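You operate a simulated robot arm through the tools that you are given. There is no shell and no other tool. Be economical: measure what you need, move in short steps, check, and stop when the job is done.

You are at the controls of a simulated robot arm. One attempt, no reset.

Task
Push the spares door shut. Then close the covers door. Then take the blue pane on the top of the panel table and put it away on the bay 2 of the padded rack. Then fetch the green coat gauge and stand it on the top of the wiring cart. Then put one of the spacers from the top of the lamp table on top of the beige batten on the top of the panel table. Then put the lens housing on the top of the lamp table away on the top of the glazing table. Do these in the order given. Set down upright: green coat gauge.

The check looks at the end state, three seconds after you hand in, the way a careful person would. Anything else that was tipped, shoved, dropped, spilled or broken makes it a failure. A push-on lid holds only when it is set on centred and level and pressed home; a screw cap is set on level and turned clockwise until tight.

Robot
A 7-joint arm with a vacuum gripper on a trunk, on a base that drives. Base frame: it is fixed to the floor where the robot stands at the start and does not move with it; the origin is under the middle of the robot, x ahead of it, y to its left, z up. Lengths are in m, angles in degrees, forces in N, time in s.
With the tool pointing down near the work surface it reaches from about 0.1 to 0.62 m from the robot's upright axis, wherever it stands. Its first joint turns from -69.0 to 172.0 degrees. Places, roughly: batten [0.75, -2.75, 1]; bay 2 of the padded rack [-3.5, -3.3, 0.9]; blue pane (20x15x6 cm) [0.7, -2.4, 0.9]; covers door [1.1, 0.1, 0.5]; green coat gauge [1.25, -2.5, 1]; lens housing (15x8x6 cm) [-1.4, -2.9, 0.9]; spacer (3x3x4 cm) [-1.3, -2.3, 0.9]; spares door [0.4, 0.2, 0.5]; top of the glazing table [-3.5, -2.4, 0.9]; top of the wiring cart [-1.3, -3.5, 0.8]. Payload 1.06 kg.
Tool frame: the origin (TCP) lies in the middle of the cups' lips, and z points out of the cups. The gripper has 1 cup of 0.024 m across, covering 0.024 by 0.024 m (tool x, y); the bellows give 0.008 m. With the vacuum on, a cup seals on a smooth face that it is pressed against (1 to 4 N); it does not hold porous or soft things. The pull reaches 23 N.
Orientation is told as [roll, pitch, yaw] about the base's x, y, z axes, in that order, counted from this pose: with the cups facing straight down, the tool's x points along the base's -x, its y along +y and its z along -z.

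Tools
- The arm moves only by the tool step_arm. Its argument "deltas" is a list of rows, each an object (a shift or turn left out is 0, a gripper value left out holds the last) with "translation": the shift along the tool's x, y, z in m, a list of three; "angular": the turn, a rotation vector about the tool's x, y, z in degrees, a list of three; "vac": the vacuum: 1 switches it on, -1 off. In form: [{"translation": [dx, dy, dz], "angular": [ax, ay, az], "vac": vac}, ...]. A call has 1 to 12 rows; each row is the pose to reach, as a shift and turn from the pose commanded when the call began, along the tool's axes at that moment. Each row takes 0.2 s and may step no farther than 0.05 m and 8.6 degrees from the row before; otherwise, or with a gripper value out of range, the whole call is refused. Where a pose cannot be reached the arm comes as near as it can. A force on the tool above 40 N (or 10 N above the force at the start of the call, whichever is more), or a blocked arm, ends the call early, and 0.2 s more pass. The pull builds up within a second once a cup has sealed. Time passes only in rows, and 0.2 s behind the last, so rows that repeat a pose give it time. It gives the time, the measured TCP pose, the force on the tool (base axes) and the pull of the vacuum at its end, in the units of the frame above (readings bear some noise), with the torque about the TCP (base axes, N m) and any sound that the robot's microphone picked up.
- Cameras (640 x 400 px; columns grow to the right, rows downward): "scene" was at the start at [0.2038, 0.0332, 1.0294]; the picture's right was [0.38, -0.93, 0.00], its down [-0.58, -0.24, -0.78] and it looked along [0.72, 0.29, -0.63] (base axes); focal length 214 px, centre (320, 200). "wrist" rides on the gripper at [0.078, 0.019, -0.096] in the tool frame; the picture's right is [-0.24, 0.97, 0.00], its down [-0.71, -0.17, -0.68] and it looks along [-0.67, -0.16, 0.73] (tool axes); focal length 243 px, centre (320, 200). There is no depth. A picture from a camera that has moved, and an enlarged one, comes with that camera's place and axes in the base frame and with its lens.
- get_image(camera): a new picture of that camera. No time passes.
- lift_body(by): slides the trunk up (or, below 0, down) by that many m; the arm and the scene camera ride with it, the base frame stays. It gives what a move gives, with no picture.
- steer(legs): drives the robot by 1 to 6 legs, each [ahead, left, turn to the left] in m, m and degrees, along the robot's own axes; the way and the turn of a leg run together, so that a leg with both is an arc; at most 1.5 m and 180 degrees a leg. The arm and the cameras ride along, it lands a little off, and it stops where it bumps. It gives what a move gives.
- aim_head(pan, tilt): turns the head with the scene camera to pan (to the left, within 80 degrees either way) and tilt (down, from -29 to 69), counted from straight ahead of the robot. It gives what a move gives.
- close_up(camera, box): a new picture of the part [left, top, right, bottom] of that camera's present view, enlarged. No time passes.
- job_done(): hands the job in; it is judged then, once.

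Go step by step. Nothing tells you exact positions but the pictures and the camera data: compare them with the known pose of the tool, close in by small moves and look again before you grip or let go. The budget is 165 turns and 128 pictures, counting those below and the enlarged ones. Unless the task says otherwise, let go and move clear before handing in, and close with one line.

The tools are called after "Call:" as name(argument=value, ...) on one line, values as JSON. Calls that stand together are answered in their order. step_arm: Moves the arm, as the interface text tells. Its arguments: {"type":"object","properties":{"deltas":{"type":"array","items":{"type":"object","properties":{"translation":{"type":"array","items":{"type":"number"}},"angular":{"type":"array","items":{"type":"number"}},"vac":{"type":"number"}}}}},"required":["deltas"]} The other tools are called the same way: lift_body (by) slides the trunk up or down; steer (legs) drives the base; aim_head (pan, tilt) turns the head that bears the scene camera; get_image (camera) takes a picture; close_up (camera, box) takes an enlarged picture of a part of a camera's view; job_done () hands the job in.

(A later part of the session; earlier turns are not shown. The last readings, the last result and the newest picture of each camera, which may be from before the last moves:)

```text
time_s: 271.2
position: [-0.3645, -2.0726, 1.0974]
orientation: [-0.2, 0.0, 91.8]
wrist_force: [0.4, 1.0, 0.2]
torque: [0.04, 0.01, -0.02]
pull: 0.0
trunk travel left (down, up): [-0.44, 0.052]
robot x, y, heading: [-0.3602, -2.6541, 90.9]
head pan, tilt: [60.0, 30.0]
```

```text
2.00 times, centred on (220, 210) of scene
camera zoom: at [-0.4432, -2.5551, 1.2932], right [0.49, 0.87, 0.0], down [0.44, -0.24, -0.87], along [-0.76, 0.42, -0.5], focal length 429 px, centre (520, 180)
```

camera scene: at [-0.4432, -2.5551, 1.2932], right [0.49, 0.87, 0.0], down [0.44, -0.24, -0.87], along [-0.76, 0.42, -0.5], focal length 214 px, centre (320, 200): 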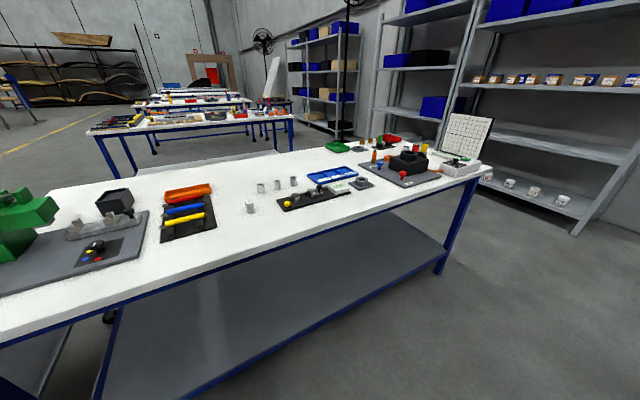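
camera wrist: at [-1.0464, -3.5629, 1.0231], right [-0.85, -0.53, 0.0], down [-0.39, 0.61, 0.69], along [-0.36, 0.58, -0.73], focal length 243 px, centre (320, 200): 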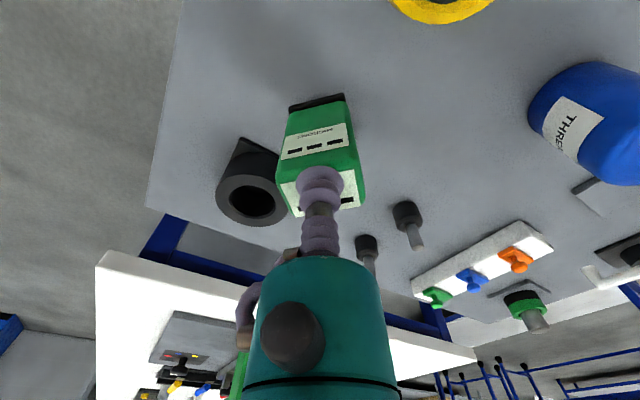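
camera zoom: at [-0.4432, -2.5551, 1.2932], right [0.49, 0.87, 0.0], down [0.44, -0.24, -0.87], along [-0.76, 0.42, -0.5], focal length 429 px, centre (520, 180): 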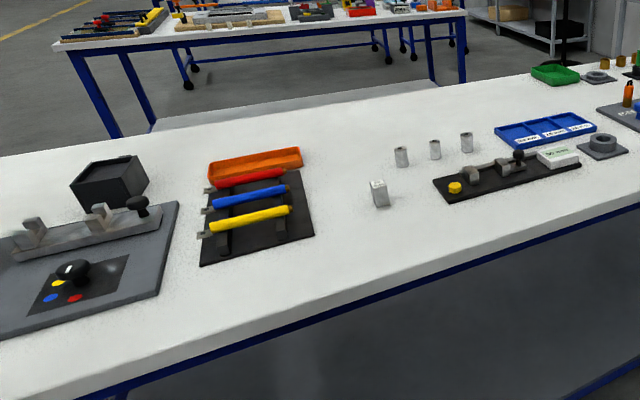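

Three small cylinders stand near (-1.28, -2.31), plus a block nearer to me. I'll zoom in on them.

Call:
close_up(camera="scene", box=[235, 165, 315, 225])

```text
6.67 times, centred on (275, 195) of scene
camera zoom: at [-0.4432, -2.5551, 1.2932], right [0.49, 0.87, 0.0], down [0.44, -0.24, -0.87], along [-0.76, 0.42, -0.5], focal length 1430 px, centre (620, 233)
```

zoom: 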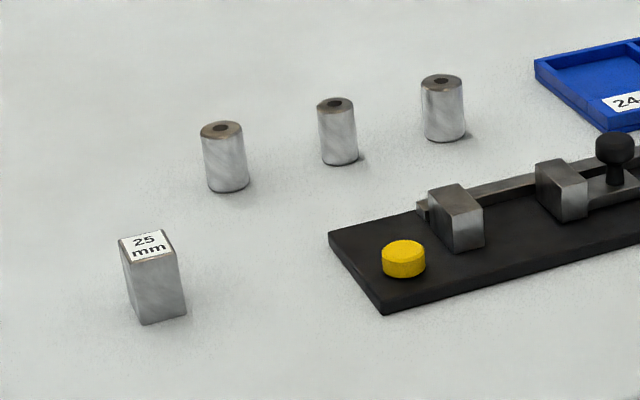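

The three cylinders with a small hole in the top are the spacers, and the labelled "25 mm" block is something else. I'll face west in front of the leftmost spacer.

Call:
steer(legs=[[0, 0, 89], [0, -0.27, 0], [0.22, 0, 0]])

Call:
aim_head(pan=0, tilt=50)

Call:
get_image(camera="scene")

```text
time_s: 278.3
position: [-1.1635, -2.3993, 1.0963]
orientation: [-0.2, 0.1, -177.3]
wrist_force: [-0.8, -0.1, -0.3]
torque: [0.0, -0.03, 0.01]
pull: 0.1
trunk travel left (down, up): [-0.44, 0.052]
robot x, y, heading: [-0.5811, -2.3848, -177.8]
head pan, tilt: [60.0, 30.0]
```

```text
time_s: 279.6
position: [-1.1639, -2.3982, 1.0967]
orientation: [-0.1, -0.1, -177.2]
wrist_force: [0.0, 0.6, -0.9]
torque: [-0.04, -0.01, 0.02]
pull: 0.1
trunk travel left (down, up): [-0.44, 0.052]
robot x, y, heading: [-0.5834, -2.3883, -178.2]
head pan, tilt: [0.0, 50.0]
```

```text
57 pictures are left
camera scene: at [-0.7147, -2.3885, 1.2637], right [-0.04, 1.0, 0.0], down [0.77, 0.03, -0.64], along [-0.64, -0.02, -0.77], focal length 214 px, centre (320, 200)
```

scene: 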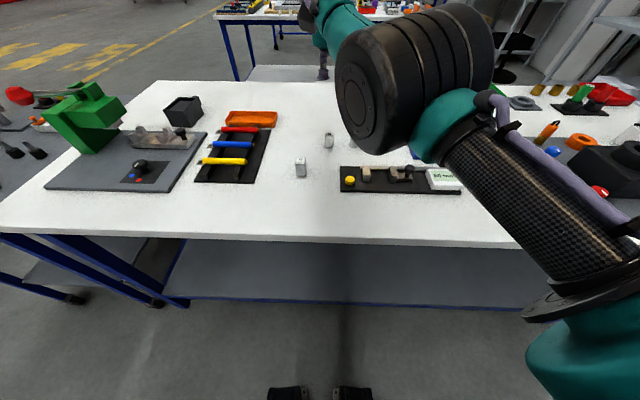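

The table edge is at x ≈ -0.96 and my base has room. I'll go 8 cm closer and lower the trunk for better reach.

Call:
steer(legs=[[0.08, 0, -2]])

Call:
lift_body(by=-0.12)

Call:
get_image(camera="scene")

Call:
get_image(camera="wrist")

```text
time_s: 280.6
position: [-1.2431, -2.3801, 1.0971]
orientation: [-0.1, 0.1, -179.2]
wrist_force: [-0.3, 0.4, 0.9]
torque: [0.01, -0.01, 0.0]
pull: 0.0
trunk travel left (down, up): [-0.44, 0.052]
robot x, y, heading: [-0.6621, -2.386, -179.8]
head pan, tilt: [0.0, 50.0]
```

```text
time_s: 281.8
position: [-1.251, -2.3812, 0.8908]
orientation: [-0.1, 10.3, -179.1]
wrist_force: [5.2, 0.2, 14.0]
torque: [-0.02, 0.24, 0.01]
pull: 0.0
trunk travel left (down, up): [-0.335, 0.157]
robot x, y, heading: [-0.663, -2.3868, 179.9]
head pan, tilt: [0.0, 50.0]
stopped: the force on the tool passed its limit (the readings are from after the stop); the commanded pose is now the measured one
```

```text
56 pictures are left
camera scene: at [-0.8349, -2.3854, 1.147], right [0.0, 1.0, 0.0], down [0.77, 0.0, -0.64], along [-0.64, 0.0, -0.77], focal length 214 px, centre (320, 200)
```

scene: 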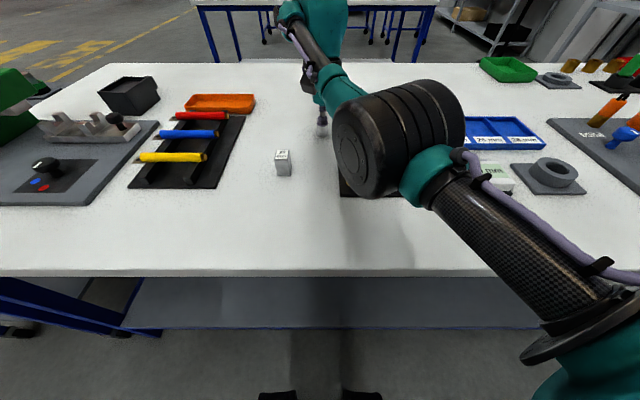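

```text
55 pictures are left
camera wrist: at [-1.1912, -2.3984, 0.9987], right [-0.22, -0.98, -0.05], down [-0.82, 0.16, 0.55], along [-0.53, 0.16, -0.84], focal length 243 px, centre (320, 200)
```

wrist: 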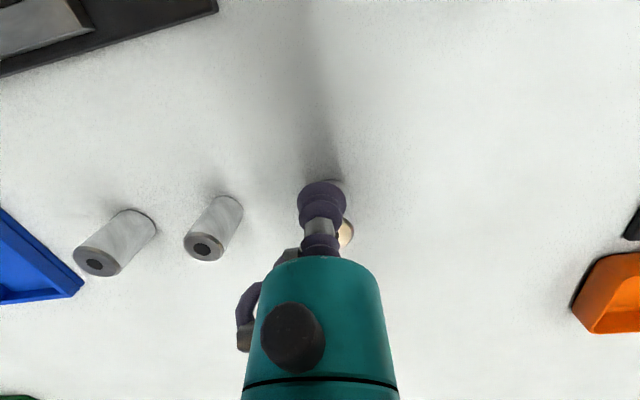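

The trunk move made the tool tilt and touch the spacer. I'll lift straight up and level the tool.

Call:
step_arm(deltas=[{"translation": [0.004, 0, -0.02]}, {"translation": [0.011, 0, -0.059]}])

Call:
get_image(camera="wrist")

```text
time_s: 282.4
position: [-1.2491, -2.3817, 0.9512]
orientation: [-0.1, 10.5, -179.1]
wrist_force: [0.3, -0.2, -0.3]
torque: [0.02, 0.02, 0.02]
pull: 0.0
trunk travel left (down, up): [-0.335, 0.157]
robot x, y, heading: [-0.6596, -2.3862, 180.1]
head pan, tilt: [0.0, 50.0]
```

```text
54 pictures are left
camera wrist: at [-1.1899, -2.3995, 1.0573], right [-0.22, -0.98, -0.05], down [-0.82, 0.16, 0.54], along [-0.52, 0.16, -0.84], focal length 243 px, centre (320, 200)
```

wrist: 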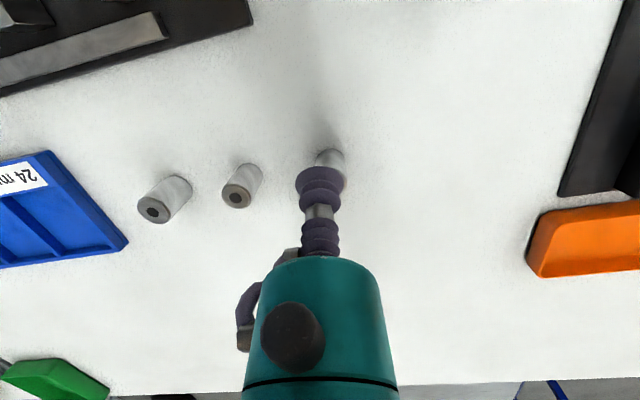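

The spacer is still standing. I'll level the tool.

Call:
step_arm(deltas=[{"translation": [0.005, 0, -0.01], "angular": [0, -5.2, 0]}, {"translation": [0.008, 0, -0.02], "angular": [0, -10.5, 0]}, {"translation": [0.008, 0, -0.02], "angular": [0, -10.5, 0]}])

Call:
close_up(camera="wrist", box=[200, 80, 440, 240])

Call:
close_up(camera="scene", box=[260, 80, 420, 200])

```text
time_s: 283.2
position: [-1.2558, -2.3907, 0.9546]
orientation: [-1.3, 6.5, -176.6]
wrist_force: [-1.1, -0.4, 0.1]
torque: [-0.02, 0.0, 0.01]
pull: 0.1
out of reach, approached as far as the arm can: row 1, 2, 3
trunk travel left (down, up): [-0.335, 0.157]
robot x, y, heading: [-0.6632, -2.3866, 179.8]
head pan, tilt: [0.0, 50.0]
```

```text
2.50 times, centred on (320, 160) of wrist
camera zoom: at [-1.1878, -2.4078, 1.0583], right [-0.17, -0.98, -0.05], down [-0.79, 0.11, 0.6], along [-0.59, 0.14, -0.8], focal length 606 px, centre (320, 300)
```

zoom: 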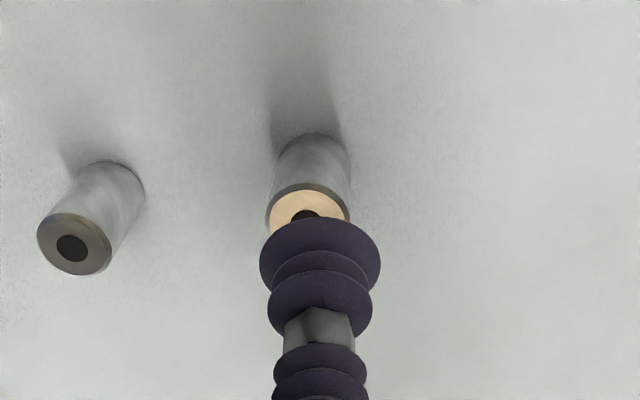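

```text
3.33 times, centred on (340, 140) of scene
camera zoom: at [-0.835, -2.3853, 1.1475], right [0.0, 1.0, 0.0], down [0.77, 0.0, -0.64], along [-0.64, 0.0, -0.77], focal length 715 px, centre (253, 400)
```

zoom: 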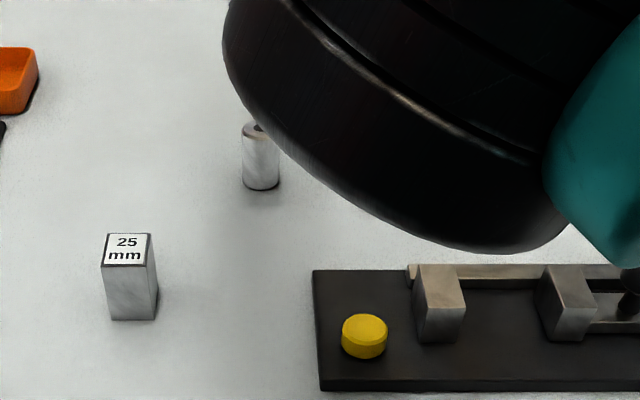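

The arm is folded awkwardly at the edge of its range. I'll retract towards the robot while levelling to get a better posture.

Call:
step_arm(deltas=[{"translation": [0.03, 0, -0.01], "angular": [0, -1.5, 0]}, {"translation": [0.06, 0, -0.02], "angular": [0.5, -3, 0]}, {"translation": [0.09, 0, -0.03], "angular": [1, -4.5, 0]}, {"translation": [0.12, 0, -0.03], "angular": [1.3, -6.5, 0]}, {"translation": [0.15, 0, -0.03], "angular": [1.3, -6.5, 0]}, {"translation": [0.17, 0, -0.03], "angular": [1.3, -6.5, 0]}])

Call:
get_image(camera="scene")

```text
time_s: 284.6
position: [-1.2562, -2.3753, 1.0365]
orientation: [-2.7, 0.0, -176.3]
wrist_force: [0.4, 0.0, -0.8]
torque: [-0.03, 0.0, 0.0]
pull: 0.0
out of reach, approached as far as the arm can: row 1, 2, 3, 4, 5, 6
trunk travel left (down, up): [-0.335, 0.157]
robot x, y, heading: [-0.6624, -2.3876, 180.0]
head pan, tilt: [0.0, 50.0]
```

```text
51 pictures are left
camera scene: at [-0.8352, -2.3854, 1.1475], right [0.0, 1.0, 0.0], down [0.77, 0.0, -0.64], along [-0.64, 0.0, -0.77], focal length 214 px, centre (320, 200)
```

scene: 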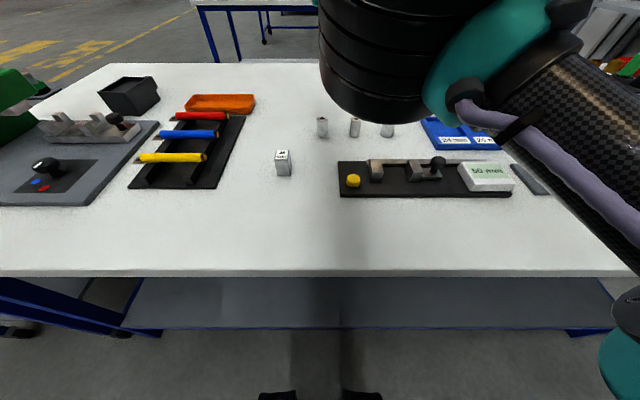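

The arm's first joint is likely at its right-hand limit. I'll move the tool to the robot's left while retracting.

Call:
step_arm(deltas=[{"translation": [0.0, 0.04, 0]}, {"translation": [0.0, 0.08, 0]}, {"translation": [0.0, 0.12, 0]}, {"translation": [0.0, 0.16, 0]}, {"translation": [0.0, 0.18, 0]}, {"translation": [0.0, 0.18, 0]}])

Call:
get_image(camera="scene")

```text
time_s: 286.0
position: [-1.2134, -2.4982, 1.0158]
orientation: [-2.5, 0.0, -176.4]
wrist_force: [0.1, -0.1, -0.4]
torque: [0.01, 0.03, 0.02]
pull: 0.0
out of reach, approached as far as the arm can: row 2, 3, 4, 5, 6
trunk travel left (down, up): [-0.335, 0.157]
robot x, y, heading: [-0.6615, -2.3858, 179.8]
head pan, tilt: [0.0, 50.0]
```

```text
50 pictures are left
camera scene: at [-0.8352, -2.3854, 1.1475], right [0.0, 1.0, 0.0], down [0.77, 0.0, -0.64], along [-0.64, 0.0, -0.77], focal length 214 px, centre (320, 200)
```

scene: 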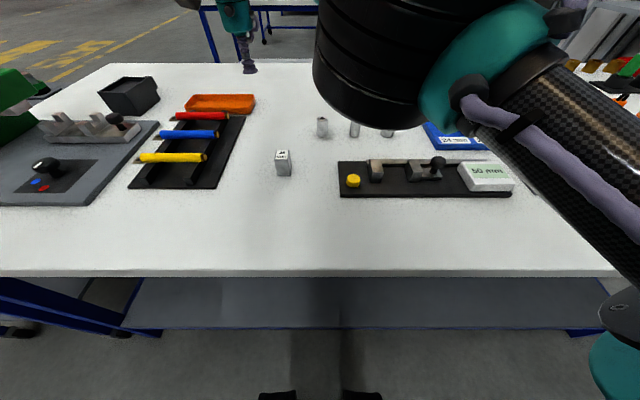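

Moving left frees it. I'll continue left and slightly lower.

Call:
step_arm(deltas=[{"translation": [0.0, 0.04, 0]}, {"translation": [0.0, 0.08, 0]}, {"translation": [0.0, 0.12, 0.0]}, {"translation": [0.0, 0.16, 0.0]}, {"translation": [0.0, 0.2, 0.0]}, {"translation": [0.0, 0.2, 0.0]}])

```text
time_s: 287.4
position: [-1.175, -2.5496, 0.965]
orientation: [-2.5, 0.1, -176.5]
wrist_force: [-0.7, 0.2, -0.8]
torque: [0.02, 0.0, 0.01]
pull: 0.1
out of reach, approached as far as the arm can: row 1, 2, 3, 4, 5, 6
trunk travel left (down, up): [-0.335, 0.157]
robot x, y, heading: [-0.6621, -2.3881, 180.1]
head pan, tilt: [0.0, 50.0]
```

I'll back the robot into the aisle to rearrange the arm safely.

Call:
steer(legs=[[-0.55, 0, 0]])

Call:
step_arm(deltas=[{"translation": [0.0, 0.0, 0.04], "angular": [-2.5, 0, 0]}, {"translation": [0.0, 0.0, 0.08], "angular": [-2.5, 0, 0]}, {"translation": [0.0, 0.0, 0.12], "angular": [-2.5, 0, 0]}, {"translation": [0.0, 0.0, 0.16], "angular": [-2.5, 0, 0]}, {"translation": [0.0, 0.0, 0.2], "angular": [-2.5, 0, 0]}, {"translation": [0.03, 0.0, 0.2], "angular": [-2.5, 0, 0]}, {"translation": [0.06, 0.0, 0.2], "angular": [-2.5, 0, 0]}])

Call:
get_image(camera="scene")

```text
time_s: 290.6
position: [-0.6279, -2.5485, 0.9657]
orientation: [-2.7, 0.1, -176.5]
wrist_force: [0.2, -0.1, -0.5]
torque: [-0.01, 0.0, -0.01]
pull: 0.0
trunk travel left (down, up): [-0.335, 0.157]
robot x, y, heading: [-0.1167, -2.3884, 179.8]
head pan, tilt: [0.0, 50.0]
```

```text
time_s: 292.2
position: [-0.5688, -2.5367, 0.7662]
orientation: [-0.1, 0.0, -176.6]
wrist_force: [0.2, 0.4, -0.2]
torque: [-0.01, -0.01, 0.0]
pull: 0.1
trunk travel left (down, up): [-0.335, 0.157]
robot x, y, heading: [-0.1134, -2.3862, 180.0]
head pan, tilt: [0.0, 50.0]
```

```text
49 pictures are left
camera scene: at [-0.288, -2.3855, 1.1476], right [0.0, 1.0, 0.0], down [0.77, 0.0, -0.64], along [-0.64, 0.0, -0.77], focal length 214 px, centre (320, 200)
```

scene: 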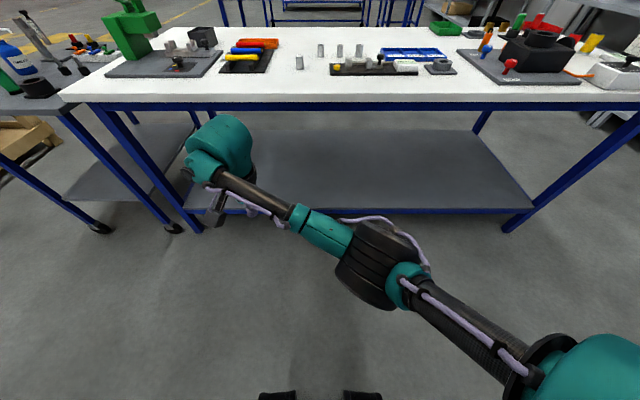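

That freed the arm. I'll retract at this height and then raise it again.

Call:
step_arm(deltas=[{"translation": [0.03, 0, 0], "angular": [0, 0, 3.3]}, {"translation": [0.06, 0, 0], "angular": [0, 0, 3.3]}, {"translation": [0.06, 0, -0.04], "angular": [0, 0, 3.3]}, {"translation": [0.06, 0, -0.08], "angular": [0, 0, 3.3]}, {"translation": [0.06, 0, -0.12], "angular": [0, 0, 3.3]}, {"translation": [0.06, 0, -0.16], "angular": [0, 0, 3.3]}, {"translation": [0.06, 0, -0.2], "angular": [0, 0, 3.3]}, {"translation": [0.06, 0, -0.23], "angular": [0, 0, 3.3]}])

Call:
get_image(camera="scene")

```text
time_s: 294.0
position: [-0.5089, -2.5344, 0.9956]
orientation: [-0.2, 0.1, -179.8]
wrist_force: [0.3, -0.5, -0.5]
torque: [0.0, 0.01, 0.0]
pull: 0.0
trunk travel left (down, up): [-0.335, 0.157]
robot x, y, heading: [-0.1186, -2.386, 180.2]
head pan, tilt: [0.0, 50.0]
```

```text
48 pictures are left
camera scene: at [-0.2881, -2.3856, 1.1475], right [0.0, 1.0, 0.0], down [0.77, 0.0, -0.64], along [-0.64, 0.0, -0.77], focal length 214 px, centre (320, 200)
```

scene: 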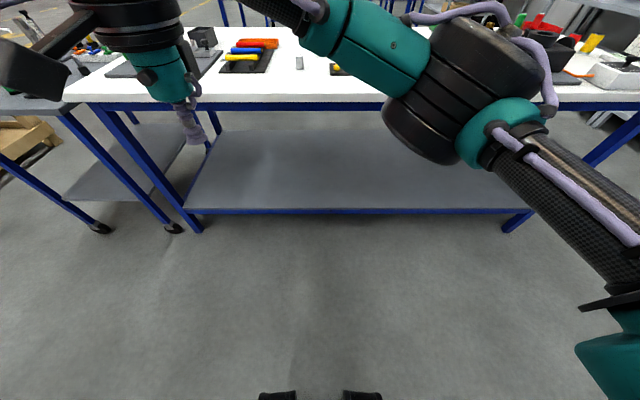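

The arm is back in its normal posture. I'll raise the trunk slightly and approach with the tool a little to my left.

Call:
lift_body(by=0.05)

Call:
steer(legs=[[0, -0.1, 0], [0.57, 0, 0]])

Call:
get_image(camera="scene")

Call:
get_image(camera="wrist")

```text
time_s: 294.9
position: [-0.51, -2.5337, 1.0467]
orientation: [-0.2, 0.1, -179.8]
wrist_force: [0.8, 1.1, 0.9]
torque: [0.03, 0.01, -0.01]
pull: 0.0
trunk travel left (down, up): [-0.385, 0.107]
robot x, y, heading: [-0.115, -2.3869, 180.0]
head pan, tilt: [0.0, 50.0]
```

```text
time_s: 298.9
position: [-1.0855, -2.4376, 1.0457]
orientation: [-0.2, 0.1, -179.6]
wrist_force: [0.0, 1.8, -0.3]
torque: [0.0, 0.0, 0.01]
pull: 0.0
trunk travel left (down, up): [-0.385, 0.107]
robot x, y, heading: [-0.6919, -2.2909, -179.9]
head pan, tilt: [0.0, 50.0]
```

```text
47 pictures are left
camera scene: at [-0.8513, -2.2884, 1.1998], right [0.0, 1.0, 0.0], down [0.77, 0.0, -0.64], along [-0.64, 0.0, -0.77], focal length 214 px, centre (320, 200)
```

scene: 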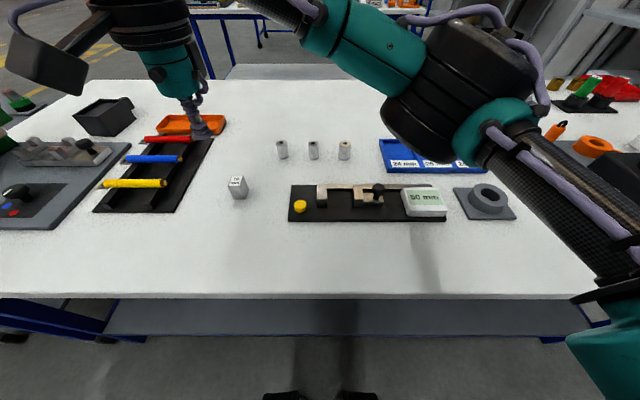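

```text
46 pictures are left
camera wrist: at [-1.0075, -2.4552, 1.141], right [-0.23, -0.97, 0.0], down [-0.71, 0.16, 0.68], along [-0.67, 0.16, -0.73], focal length 243 px, centre (320, 200)
```

wrist: 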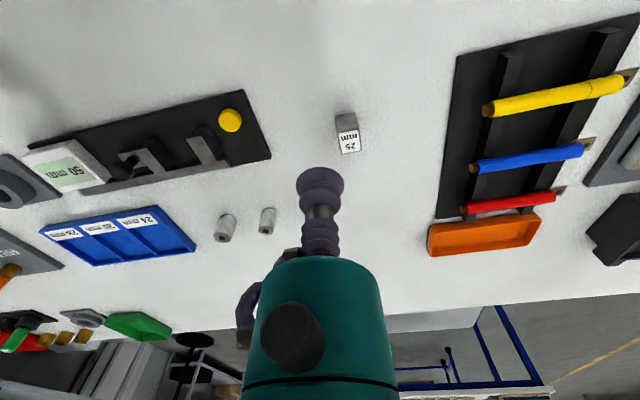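

I'll zoom in to locate the left spacer precisely.

Call:
close_up(camera="scene", box=[262, 125, 302, 165])

```text
10.00 times, centred on (282, 145) of scene
camera zoom: at [-0.8513, -2.2884, 1.1998], right [0.0, 1.0, 0.0], down [0.77, 0.0, -0.64], along [-0.64, 0.0, -0.77], focal length 2145 px, centre (700, 750)
```

zoom: 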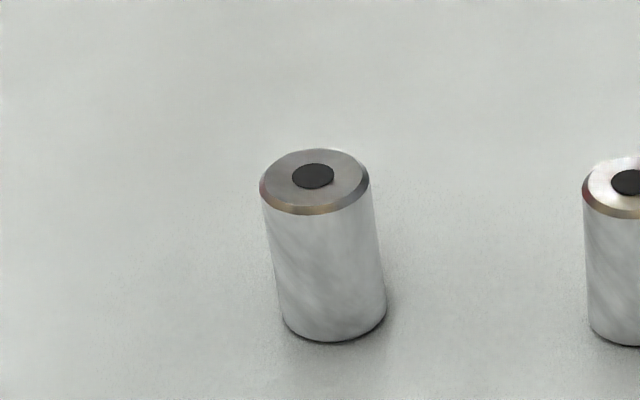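

The spacer's top centre is at (-1.2755, -2.3785, 0.900). I'll move above it.

Call:
step_arm(deltas=[{"translation": [-0.04, -0.013, 0.0]}, {"translation": [-0.08, -0.026, 0.0]}, {"translation": [-0.12, -0.039, 0.01]}, {"translation": [-0.16, -0.051, 0.03]}, {"translation": [-0.19, -0.0603, 0.06]}, {"translation": [-0.19, -0.0603, 0.09]}, {"translation": [-0.19, -0.0603, 0.112]}, {"translation": [-0.19, -0.0603, 0.112]}])

Call:
close_up(camera="wrist", box=[240, 100, 400, 240])

Call:
close_up(camera="scene", box=[252, 110, 312, 170])

```text
time_s: 300.8
position: [-1.2737, -2.3815, 0.9323]
orientation: [-0.2, 0.1, -179.6]
wrist_force: [-0.6, -0.5, -0.3]
torque: [-0.01, 0.0, 0.01]
pull: 0.1
out of reach, approached as far as the arm can: row 5
trunk travel left (down, up): [-0.385, 0.107]
robot x, y, heading: [-0.6949, -2.2892, -180.2]
head pan, tilt: [0.0, 50.0]
```

```text
2.86 times, centred on (320, 170) of wrist
camera zoom: at [-1.1963, -2.3992, 1.0286], right [-0.23, -0.97, 0.0], down [-0.71, 0.16, 0.68], along [-0.67, 0.16, -0.73], focal length 693 px, centre (320, 286)
```

zoom: 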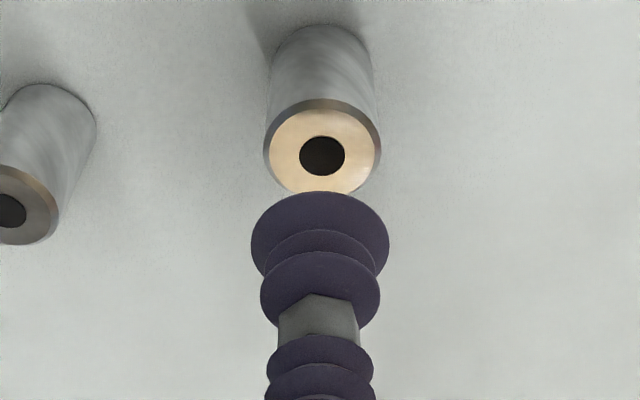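

```text
6.67 times, centred on (282, 140) of scene
camera zoom: at [-0.851, -2.2884, 1.1999], right [0.0, 1.0, 0.0], down [0.77, 0.0, -0.64], along [-0.64, 0.0, -0.77], focal length 1430 px, centre (573, 600)
```

zoom: 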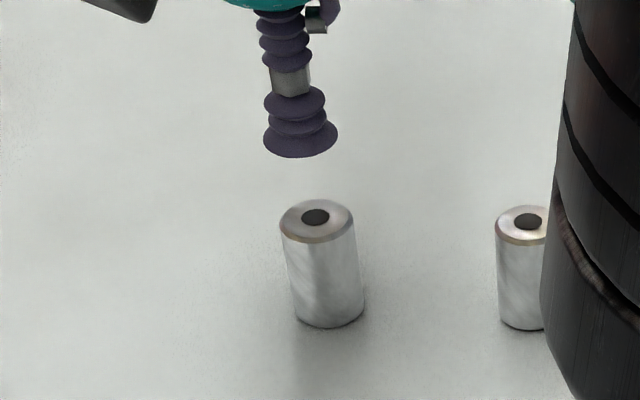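

I'm nearly on target; the hole's centre is about 2.5 mm further out. I'll correct that and press down.

Call:
step_arm(deltas=[{"translation": [-0.0022, -0.0006, 0.012], "vac": 1}, {"translation": [-0.0022, -0.0006, 0.024]}, {"translation": [-0.0022, -0.0006, 0.031]}, {"translation": [-0.0022, -0.0006, 0.034]}, {"translation": [-0.0022, -0.0006, 0.037]}, {"translation": [-0.0022, -0.0006, 0.037]}, {"translation": [-0.0022, -0.0006, 0.037]}])

```text
time_s: 302.4
position: [-1.2779, -2.3766, 0.8978]
orientation: [-0.1, -0.2, -179.6]
wrist_force: [-2.0, -2.2, 13.6]
torque: [-0.15, -0.02, 0.0]
pull: 23.1
trunk travel left (down, up): [-0.385, 0.107]
robot x, y, heading: [-0.6899, -2.2891, -179.8]
head pan, tilt: [0.0, 50.0]
```

It's sealed. I'll lift and retrace the path back to the safe posture.

Call:
step_arm(deltas=[{"translation": [0, 0, -0.01]}, {"translation": [0, 0, -0.04]}, {"translation": [0, 0, -0.08]}, {"translation": [0.03, 0.01, -0.11]}, {"translation": [0.06, 0.02, -0.13]}, {"translation": [0.09, 0.03, -0.14]}, {"translation": [0.13, 0.045, -0.145]}, {"translation": [0.17, 0.06, -0.148]}, {"translation": [0.19, 0.062, -0.148]}])

Call:
get_image(camera="scene")

```text
time_s: 304.4
position: [-1.088, -2.4391, 1.0439]
orientation: [-0.2, 0.1, -179.5]
wrist_force: [-0.6, 0.7, 0.8]
torque: [0.01, 0.0, 0.01]
pull: 0.1
out of reach, approached as far as the arm can: row 3
trunk travel left (down, up): [-0.385, 0.107]
robot x, y, heading: [-0.6941, -2.2875, -180.0]
head pan, tilt: [0.0, 50.0]
```

```text
42 pictures are left
camera scene: at [-0.851, -2.2884, 1.1998], right [0.0, 1.0, 0.0], down [0.77, 0.0, -0.64], along [-0.64, 0.0, -0.77], focal length 214 px, centre (320, 200)
```

scene: 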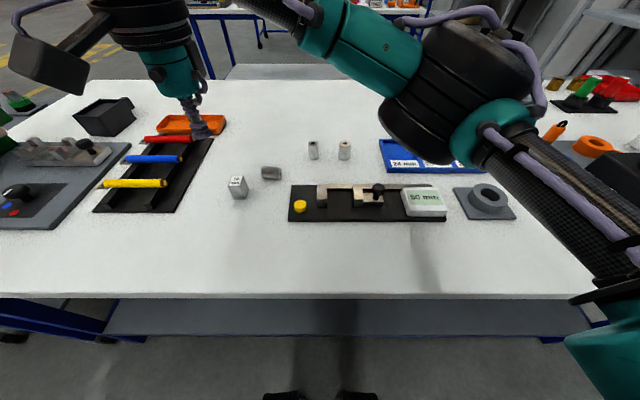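

The spacer came off and now lies on the table. I'll look closely at how it lies.

Call:
close_up(camera="scene", box=[221, 135, 361, 215])

Call:
get_image(camera="wrist")

```text
4.57 times, centred on (291, 175) of scene
camera zoom: at [-0.851, -2.2884, 1.1998], right [0.0, 1.0, 0.0], down [0.77, 0.0, -0.64], along [-0.64, 0.0, -0.77], focal length 980 px, centre (453, 314)
```

zoom: 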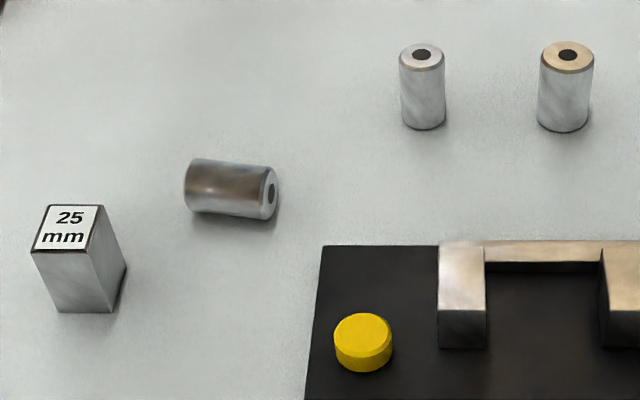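

```text
40 pictures are left
camera wrist: at [-1.0101, -2.4571, 1.1402], right [-0.23, -0.97, 0.0], down [-0.71, 0.16, 0.68], along [-0.67, 0.16, -0.73], focal length 243 px, centre (320, 200)
```

wrist: 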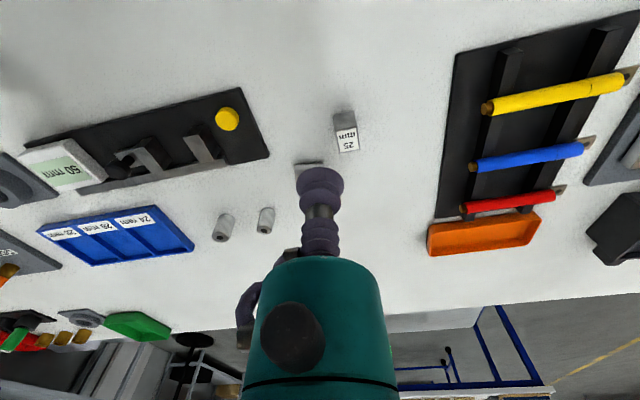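

The spacer lies along y at about (-1.20, -2.395), with its holed end facing +y. I'll move over it and take a precise look before trying to pick it up.

Call:
step_arm(deltas=[{"translation": [-0.04, -0.015, 0.02]}, {"translation": [-0.08, -0.03, 0.05]}, {"translation": [-0.105, -0.043, 0.08]}, {"translation": [-0.105, -0.043, 0.1]}, {"translation": [-0.105, -0.043, 0.1]}])

Call:
close_up(camera="wrist", box=[240, 60, 400, 220])

Call:
close_up(camera="scene", box=[235, 130, 315, 190])

```text
refused: row 2 steps farther than a row can; nothing moved
```

```text
2.50 times, centred on (320, 140) of wrist
camera zoom: at [-1.0101, -2.4571, 1.1402], right [-0.23, -0.97, 0.0], down [-0.71, 0.16, 0.68], along [-0.67, 0.16, -0.73], focal length 606 px, centre (320, 350)
```

zoom: 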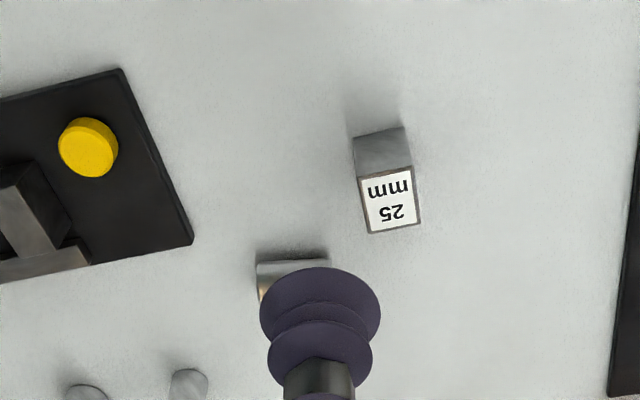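

```text
6.67 times, centred on (275, 160) of scene
camera zoom: at [-0.851, -2.2884, 1.1998], right [0.0, 1.0, 0.0], down [0.77, 0.0, -0.64], along [-0.64, 0.0, -0.77], focal length 1430 px, centre (620, 467)
```

zoom: 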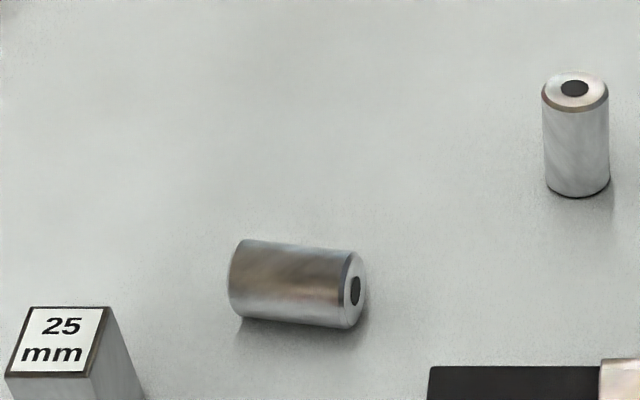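

I'll go above the spacer's middle at (-1.2015, -2.396).

Call:
step_arm(deltas=[{"translation": [-0.035, -0.014, 0.015]}, {"translation": [-0.07, -0.028, 0.035]}, {"translation": [-0.1, -0.04, 0.06]}, {"translation": [-0.1135, -0.043, 0.09]}, {"translation": [-0.1135, -0.043, 0.115]}, {"translation": [-0.1135, -0.043, 0.115]}])

Call:
close_up(camera="wrist", box=[240, 100, 400, 220])

```text
time_s: 305.8
position: [-1.2005, -2.3955, 0.9291]
orientation: [-0.1, 0.0, -179.6]
wrist_force: [-0.2, 1.0, -0.1]
torque: [-0.02, -0.01, -0.03]
pull: 0.1
trunk travel left (down, up): [-0.385, 0.107]
robot x, y, heading: [-0.6912, -2.2904, -179.9]
head pan, tilt: [0.0, 50.0]
```

```text
3.33 times, centred on (320, 160) of wrist
camera zoom: at [-1.1218, -2.4138, 1.0242], right [-0.23, -0.97, 0.0], down [-0.71, 0.16, 0.68], along [-0.67, 0.16, -0.73], focal length 809 px, centre (320, 333)
```

zoom: 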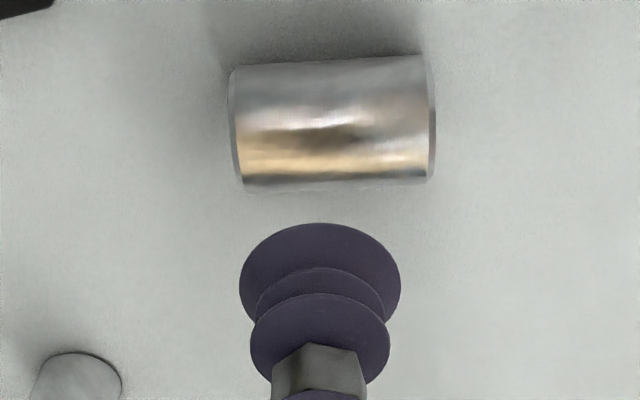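

The cup lines up with the middle of the cylinder. I'll press gently with the vacuum on to see whether it seals on the side.

Call:
step_arm(deltas=[{"translation": [-0.0028, 0.0015, 0.02], "vac": 1}, {"translation": [-0.0028, 0.0015, 0.036]}, {"translation": [-0.0028, 0.0015, 0.042]}, {"translation": [-0.0028, 0.0015, 0.045]}, {"translation": [-0.0028, 0.0015, 0.047]}, {"translation": [-0.0028, 0.0015, 0.047]}, {"translation": [-0.0028, 0.0015, 0.047]}])

```text
time_s: 307.4
position: [-1.2051, -2.3976, 0.8836]
orientation: [-0.2, 0.0, -179.6]
wrist_force: [-0.1, 1.8, 1.0]
torque: [0.0, 0.01, -0.02]
pull: 0.1
trunk travel left (down, up): [-0.385, 0.107]
robot x, y, heading: [-0.6933, -2.2896, -180.0]
head pan, tilt: [0.0, 50.0]
```

Call:
step_arm(deltas=[{"translation": [0, 0, 0.002]}, {"translation": [0, 0, 0.004]}, {"translation": [0, 0, 0.004]}, {"translation": [0, 0, 0.006]}, {"translation": [0, 0, 0.006]}, {"translation": [0, 0, 0.006]}])

Call:
close_up(camera="wrist", box=[240, 100, 400, 220])

```text
time_s: 308.8
position: [-1.2041, -2.3989, 0.8767]
orientation: [-0.2, 0.0, -179.6]
wrist_force: [0.2, -0.2, 8.4]
torque: [-0.02, 0.01, 0.01]
pull: 0.1
trunk travel left (down, up): [-0.385, 0.107]
robot x, y, heading: [-0.6946, -2.2866, -179.9]
head pan, tilt: [0.0, 50.0]
```

```text
3.33 times, centred on (320, 160) of wrist
camera zoom: at [-1.1256, -2.4154, 0.9723], right [-0.23, -0.97, 0.0], down [-0.71, 0.16, 0.69], along [-0.67, 0.16, -0.73], focal length 809 px, centre (320, 333)
```

zoom: 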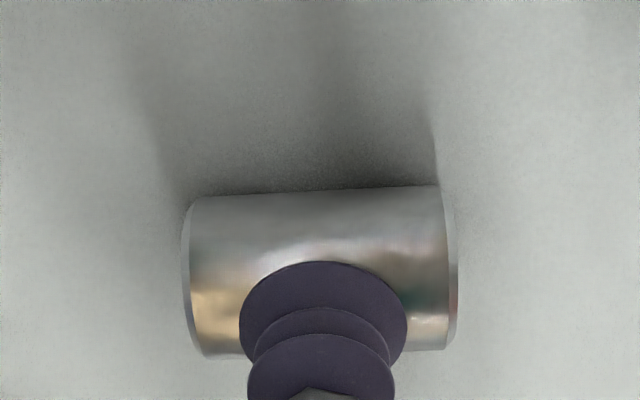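

It doesn't seal on the curved side. I'll try the holed end face instead: raise, turn the tool nearly horizontal with the wrist camera kept up, and come in from the +y side.

Call:
step_arm(deltas=[{"translation": [0, 0, -0.04], "vac": -1}, {"translation": [0.005, -0.03, -0.07], "angular": [-6.6, 2.3, 4.6]}, {"translation": [0.01, -0.06, -0.1], "angular": [-13.2, 4.5, 9.2]}, {"translation": [0.01, -0.07, -0.12], "angular": [-19.9, 6.8, 13.8]}, {"translation": [0.01, -0.07, -0.12], "angular": [-26.5, 9.0, 18.4]}, {"translation": [0.01, -0.07, -0.12], "angular": [-33.1, 11.3, 23]}, {"translation": [0.01, -0.07, -0.12], "angular": [-39.8, 13.6, 27.5]}, {"translation": [0.01, -0.07, -0.12], "angular": [-46.4, 15.8, 32.1]}, {"translation": [0.01, -0.07, -0.12], "angular": [-53, 18.1, 36.7]}, {"translation": [0.01, -0.07, -0.12], "angular": [-59.7, 20.3, 41.3]}, {"translation": [0.01, -0.07, -0.12], "angular": [-66.3, 22.6, 45.9]}])

Call:
get_image(camera="scene")

Call:
get_image(camera="wrist")

```text
time_s: 311.3
position: [-1.2003, -2.3261, 1.0696]
orientation: [65.0, 32.4, 155.0]
wrist_force: [0.0, -0.1, -0.6]
torque: [0.03, -0.01, -0.03]
pull: 0.0
trunk travel left (down, up): [-0.385, 0.107]
robot x, y, heading: [-0.6919, -2.2871, -180.0]
head pan, tilt: [0.0, 50.0]
stopped in row 11: the arm was blocked; the commanded pose is now the measured one
```

```text
35 pictures are left
camera scene: at [-0.8449, -2.2902, 1.1995], right [0.0, 1.0, 0.0], down [0.76, 0.0, -0.65], along [-0.65, 0.0, -0.76], focal length 214 px, centre (320, 200)
```

scene: 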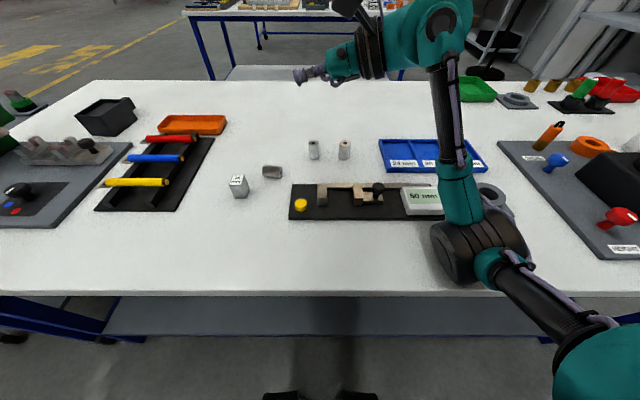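

```text
34 pictures are left
camera wrist: at [-1.1352, -2.2689, 1.1597], right [-0.78, -0.09, 0.62], down [-0.31, 0.91, -0.27], along [-0.54, -0.4, -0.74], focal length 243 px, centre (320, 200)
```

wrist: 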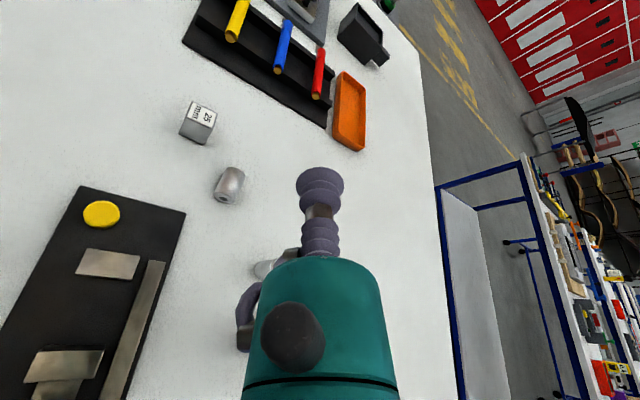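

The arm got blocked, probably by the elbow coming low near the table. I'll raise the trunk and look at the elbow and the spacer.

Call:
lift_body(by=0.1)

Call:
get_image(camera="scene")

Call:
close_up(camera="scene", box=[240, 170, 400, 260])

```text
time_s: 312.6
position: [-1.206, -2.325, 1.1604]
orientation: [64.6, 33.6, 154.7]
wrist_force: [0.6, 0.2, 0.1]
torque: [0.0, 0.03, -0.02]
pull: 0.0
trunk travel left (down, up): [-0.485, 0.007]
robot x, y, heading: [-0.6908, -2.2904, -179.9]
head pan, tilt: [0.0, 50.0]
```

```text
33 pictures are left
camera scene: at [-0.781, -2.2874, 1.313], right [0.0, 1.0, 0.0], down [0.77, 0.0, -0.64], along [-0.64, 0.0, -0.77], focal length 214 px, centre (320, 200)
```

scene: 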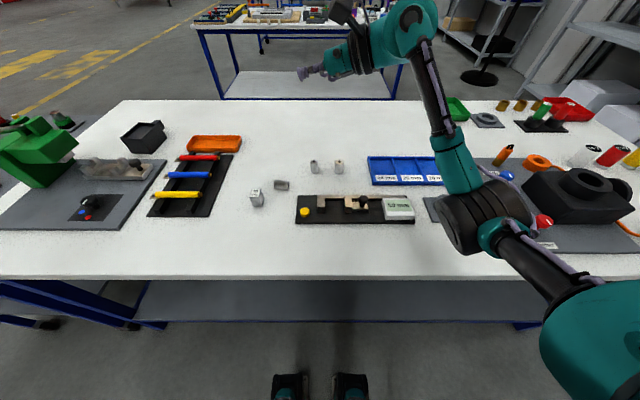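

```text
4.00 times, centred on (320, 215) of scene
camera zoom: at [-0.781, -2.2874, 1.313], right [0.0, 1.0, 0.0], down [0.77, 0.0, -0.64], along [-0.64, 0.0, -0.77], focal length 858 px, centre (320, 140)
```

zoom: 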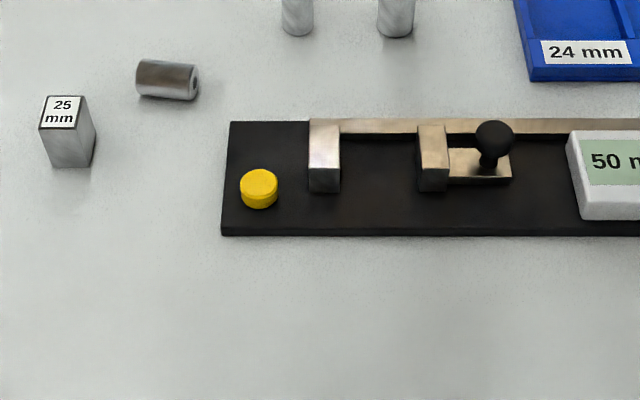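

The spacer hasn't moved. The tool now points at its end face, about 21° below horizontal, so I'll lower in small steps and watch for blocking.

Call:
step_arm(deltas=[{"translation": [-0.021, -0.034, 0.0135]}, {"translation": [-0.042, -0.068, 0.027]}, {"translation": [-0.064, -0.101, 0.041]}, {"translation": [-0.085, -0.135, 0.054]}, {"translation": [-0.106, -0.169, 0.0677]}])

Call:
get_image(camera="scene")

Call:
get_image(camera="wrist")

```text
time_s: 313.9
position: [-1.1895, -2.3229, 0.9524]
orientation: [64.6, 33.5, 154.8]
wrist_force: [-0.4, 0.1, 0.3]
torque: [0.0, 0.03, -0.05]
pull: 0.0
trunk travel left (down, up): [-0.485, 0.007]
robot x, y, heading: [-0.6934, -2.2878, -179.9]
head pan, tilt: [0.0, 50.0]
```

```text
31 pictures are left
camera scene: at [-0.781, -2.2875, 1.3131], right [0.0, 1.0, 0.0], down [0.77, 0.0, -0.64], along [-0.64, 0.0, -0.77], focal length 214 px, centre (320, 200)
```

scene: 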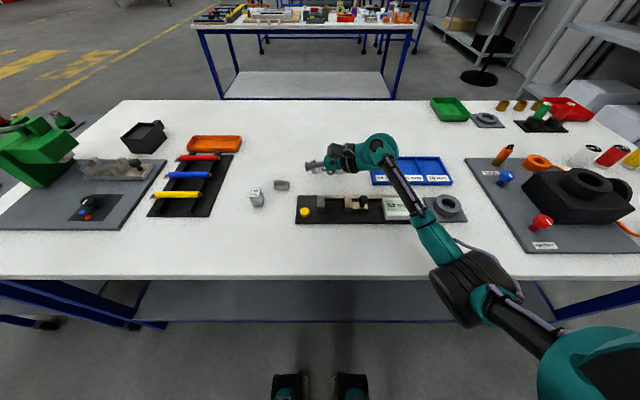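

```text
30 pictures are left
camera wrist: at [-1.1272, -2.2647, 1.044], right [-0.79, -0.09, 0.6], down [-0.31, 0.91, -0.27], along [-0.52, -0.4, -0.75], focal length 243 px, centre (320, 200)
```

wrist: 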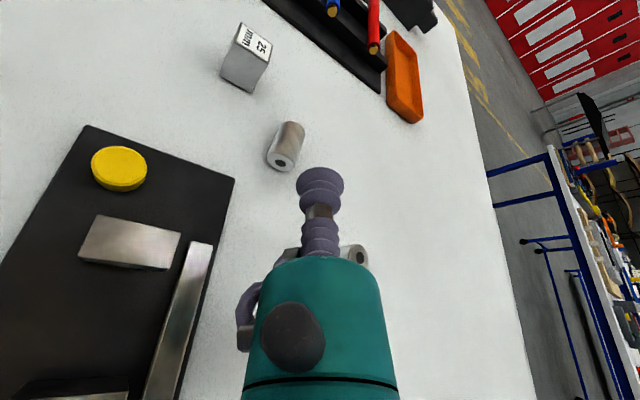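

The arm has room now, and the wrist view confirms the end face at (-1.2006, -2.377, 0.873). I'll go to a 3 cm standoff.

Call:
step_arm(deltas=[{"translation": [-0.011, -0.014, 0.0165]}, {"translation": [-0.022, -0.029, 0.033]}, {"translation": [-0.032, -0.043, 0.0496]}, {"translation": [-0.032, -0.043, 0.0496]}])

Call:
get_image(camera="wrist")

Call:
close_up(camera="scene", box=[250, 140, 410, 240])

```text
time_s: 314.9
position: [-1.1983, -2.346, 0.8848]
orientation: [64.6, 33.6, 154.8]
wrist_force: [0.5, -0.8, 0.3]
torque: [-0.03, 0.0, -0.02]
pull: 0.1
trunk travel left (down, up): [-0.485, 0.007]
robot x, y, heading: [-0.6959, -2.2862, -180.0]
head pan, tilt: [0.0, 50.0]
```

```text
29 pictures are left
camera wrist: at [-1.134, -2.2882, 0.9759], right [-0.79, -0.09, 0.6], down [-0.31, 0.91, -0.27], along [-0.52, -0.4, -0.75], focal length 243 px, centre (320, 200)
```

wrist: 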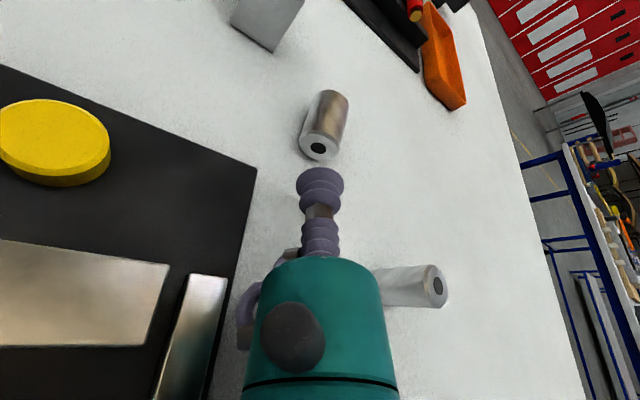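

```text
4.00 times, centred on (330, 190) of scene
camera zoom: at [-0.781, -2.2874, 1.3131], right [0.0, 1.0, 0.0], down [0.77, 0.0, -0.64], along [-0.64, 0.0, -0.77], focal length 858 px, centre (280, 240)
```

zoom: 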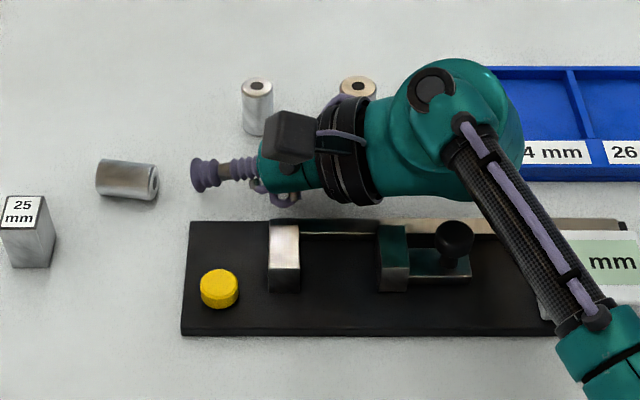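

Everything is clear and the cup faces the end. I'll creep forward with the vacuum on.

Call:
step_arm(deltas=[{"translation": [0.0031, -0.0024, 0.01], "vac": 1}, {"translation": [0.0031, -0.0024, 0.022]}, {"translation": [0.0031, -0.0024, 0.026]}, {"translation": [0.0031, -0.0024, 0.028]}, {"translation": [0.0031, -0.0024, 0.03]}, {"translation": [0.0031, -0.0024, 0.032]}, {"translation": [0.0031, -0.0024, 0.034]}, {"translation": [0.0031, -0.0024, 0.034]}])

Call:
get_image(camera="wrist")

```text
time_s: 316.6
position: [-1.1974, -2.3764, 0.8757]
orientation: [64.8, 33.2, 154.9]
wrist_force: [-2.1, 11.2, 22.0]
torque: [1.61, 0.25, -0.06]
pull: 0.2
trunk travel left (down, up): [-0.485, 0.007]
robot x, y, heading: [-0.6921, -2.2878, -179.9]
head pan, tilt: [0.0, 50.0]
```

```text
27 pictures are left
camera wrist: at [-1.1333, -2.3192, 0.966], right [-0.79, -0.09, 0.61], down [-0.31, 0.91, -0.27], along [-0.53, -0.4, -0.75], focal length 243 px, centre (320, 200)
```

wrist: 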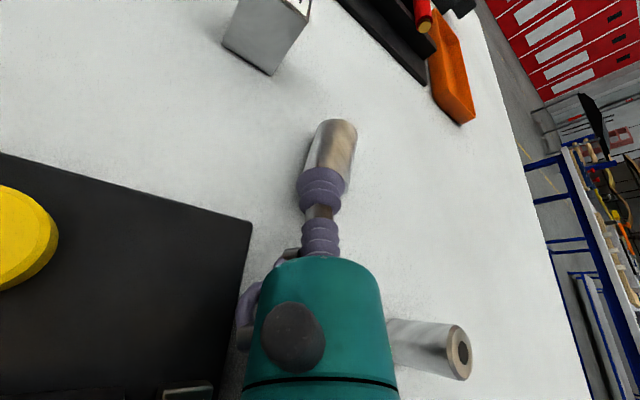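

The gripper's hose bracket is touching the table. I'll back off and spin the tool about its axis so the bracket isn't at the bottom.

Call:
step_arm(deltas=[{"translation": [0.0, 0.004, -0.02]}, {"translation": [0.005, 0.01, -0.03], "angular": [0, 0, 8]}, {"translation": [0.005, 0.01, -0.03], "angular": [0, 0, 16]}, {"translation": [0.005, 0.01, -0.03], "angular": [0, 0, 24]}, {"translation": [0.005, 0.01, -0.03], "angular": [0, 0, 32]}, {"translation": [0.005, 0.01, -0.03], "angular": [0, 0, 40]}, {"translation": [0.005, 0.01, -0.03], "angular": [0, 0, 48]}])

Call:
get_image(camera="wrist")

Call:
close_up(camera="scene", box=[250, 140, 410, 240])

```text
time_s: 318.2
position: [-1.1931, -2.3538, 0.8928]
orientation: [14.2, 68.4, 94.7]
wrist_force: [-0.1, 0.0, -0.8]
torque: [-0.03, 0.0, -0.02]
pull: 0.1
trunk travel left (down, up): [-0.485, 0.007]
robot x, y, heading: [-0.6907, -2.2883, -180.0]
head pan, tilt: [0.0, 50.0]
```

```text
26 pictures are left
camera wrist: at [-1.1946, -2.2922, 1.0012], right [-0.96, 0.23, -0.13], down [0.26, 0.86, -0.43], along [0.01, -0.45, -0.89], focal length 243 px, centre (320, 200)
```

wrist: 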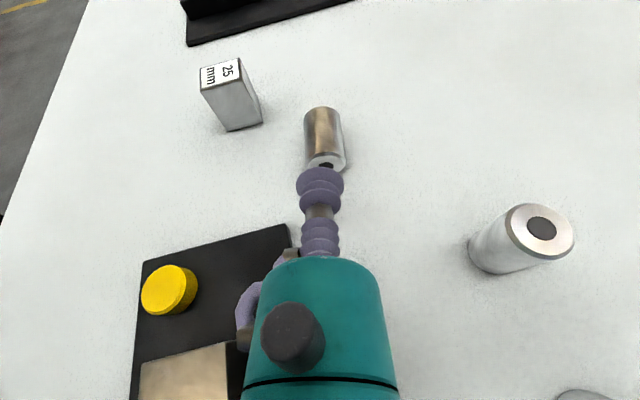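

```text
4.00 times, centred on (330, 190) of scene
camera zoom: at [-0.781, -2.2875, 1.3131], right [0.0, 1.0, 0.0], down [0.77, 0.0, -0.64], along [-0.64, 0.0, -0.77], focal length 858 px, centre (280, 240)
```

zoom: 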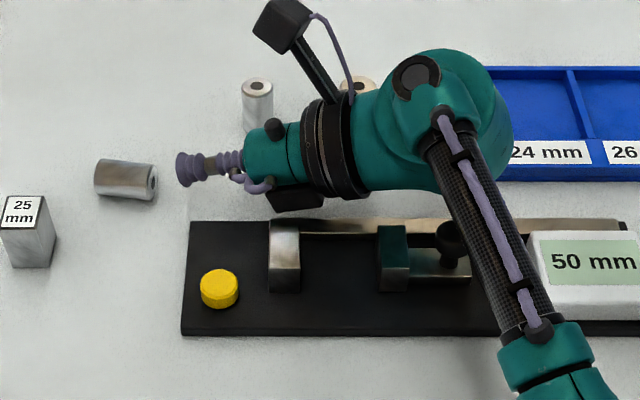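

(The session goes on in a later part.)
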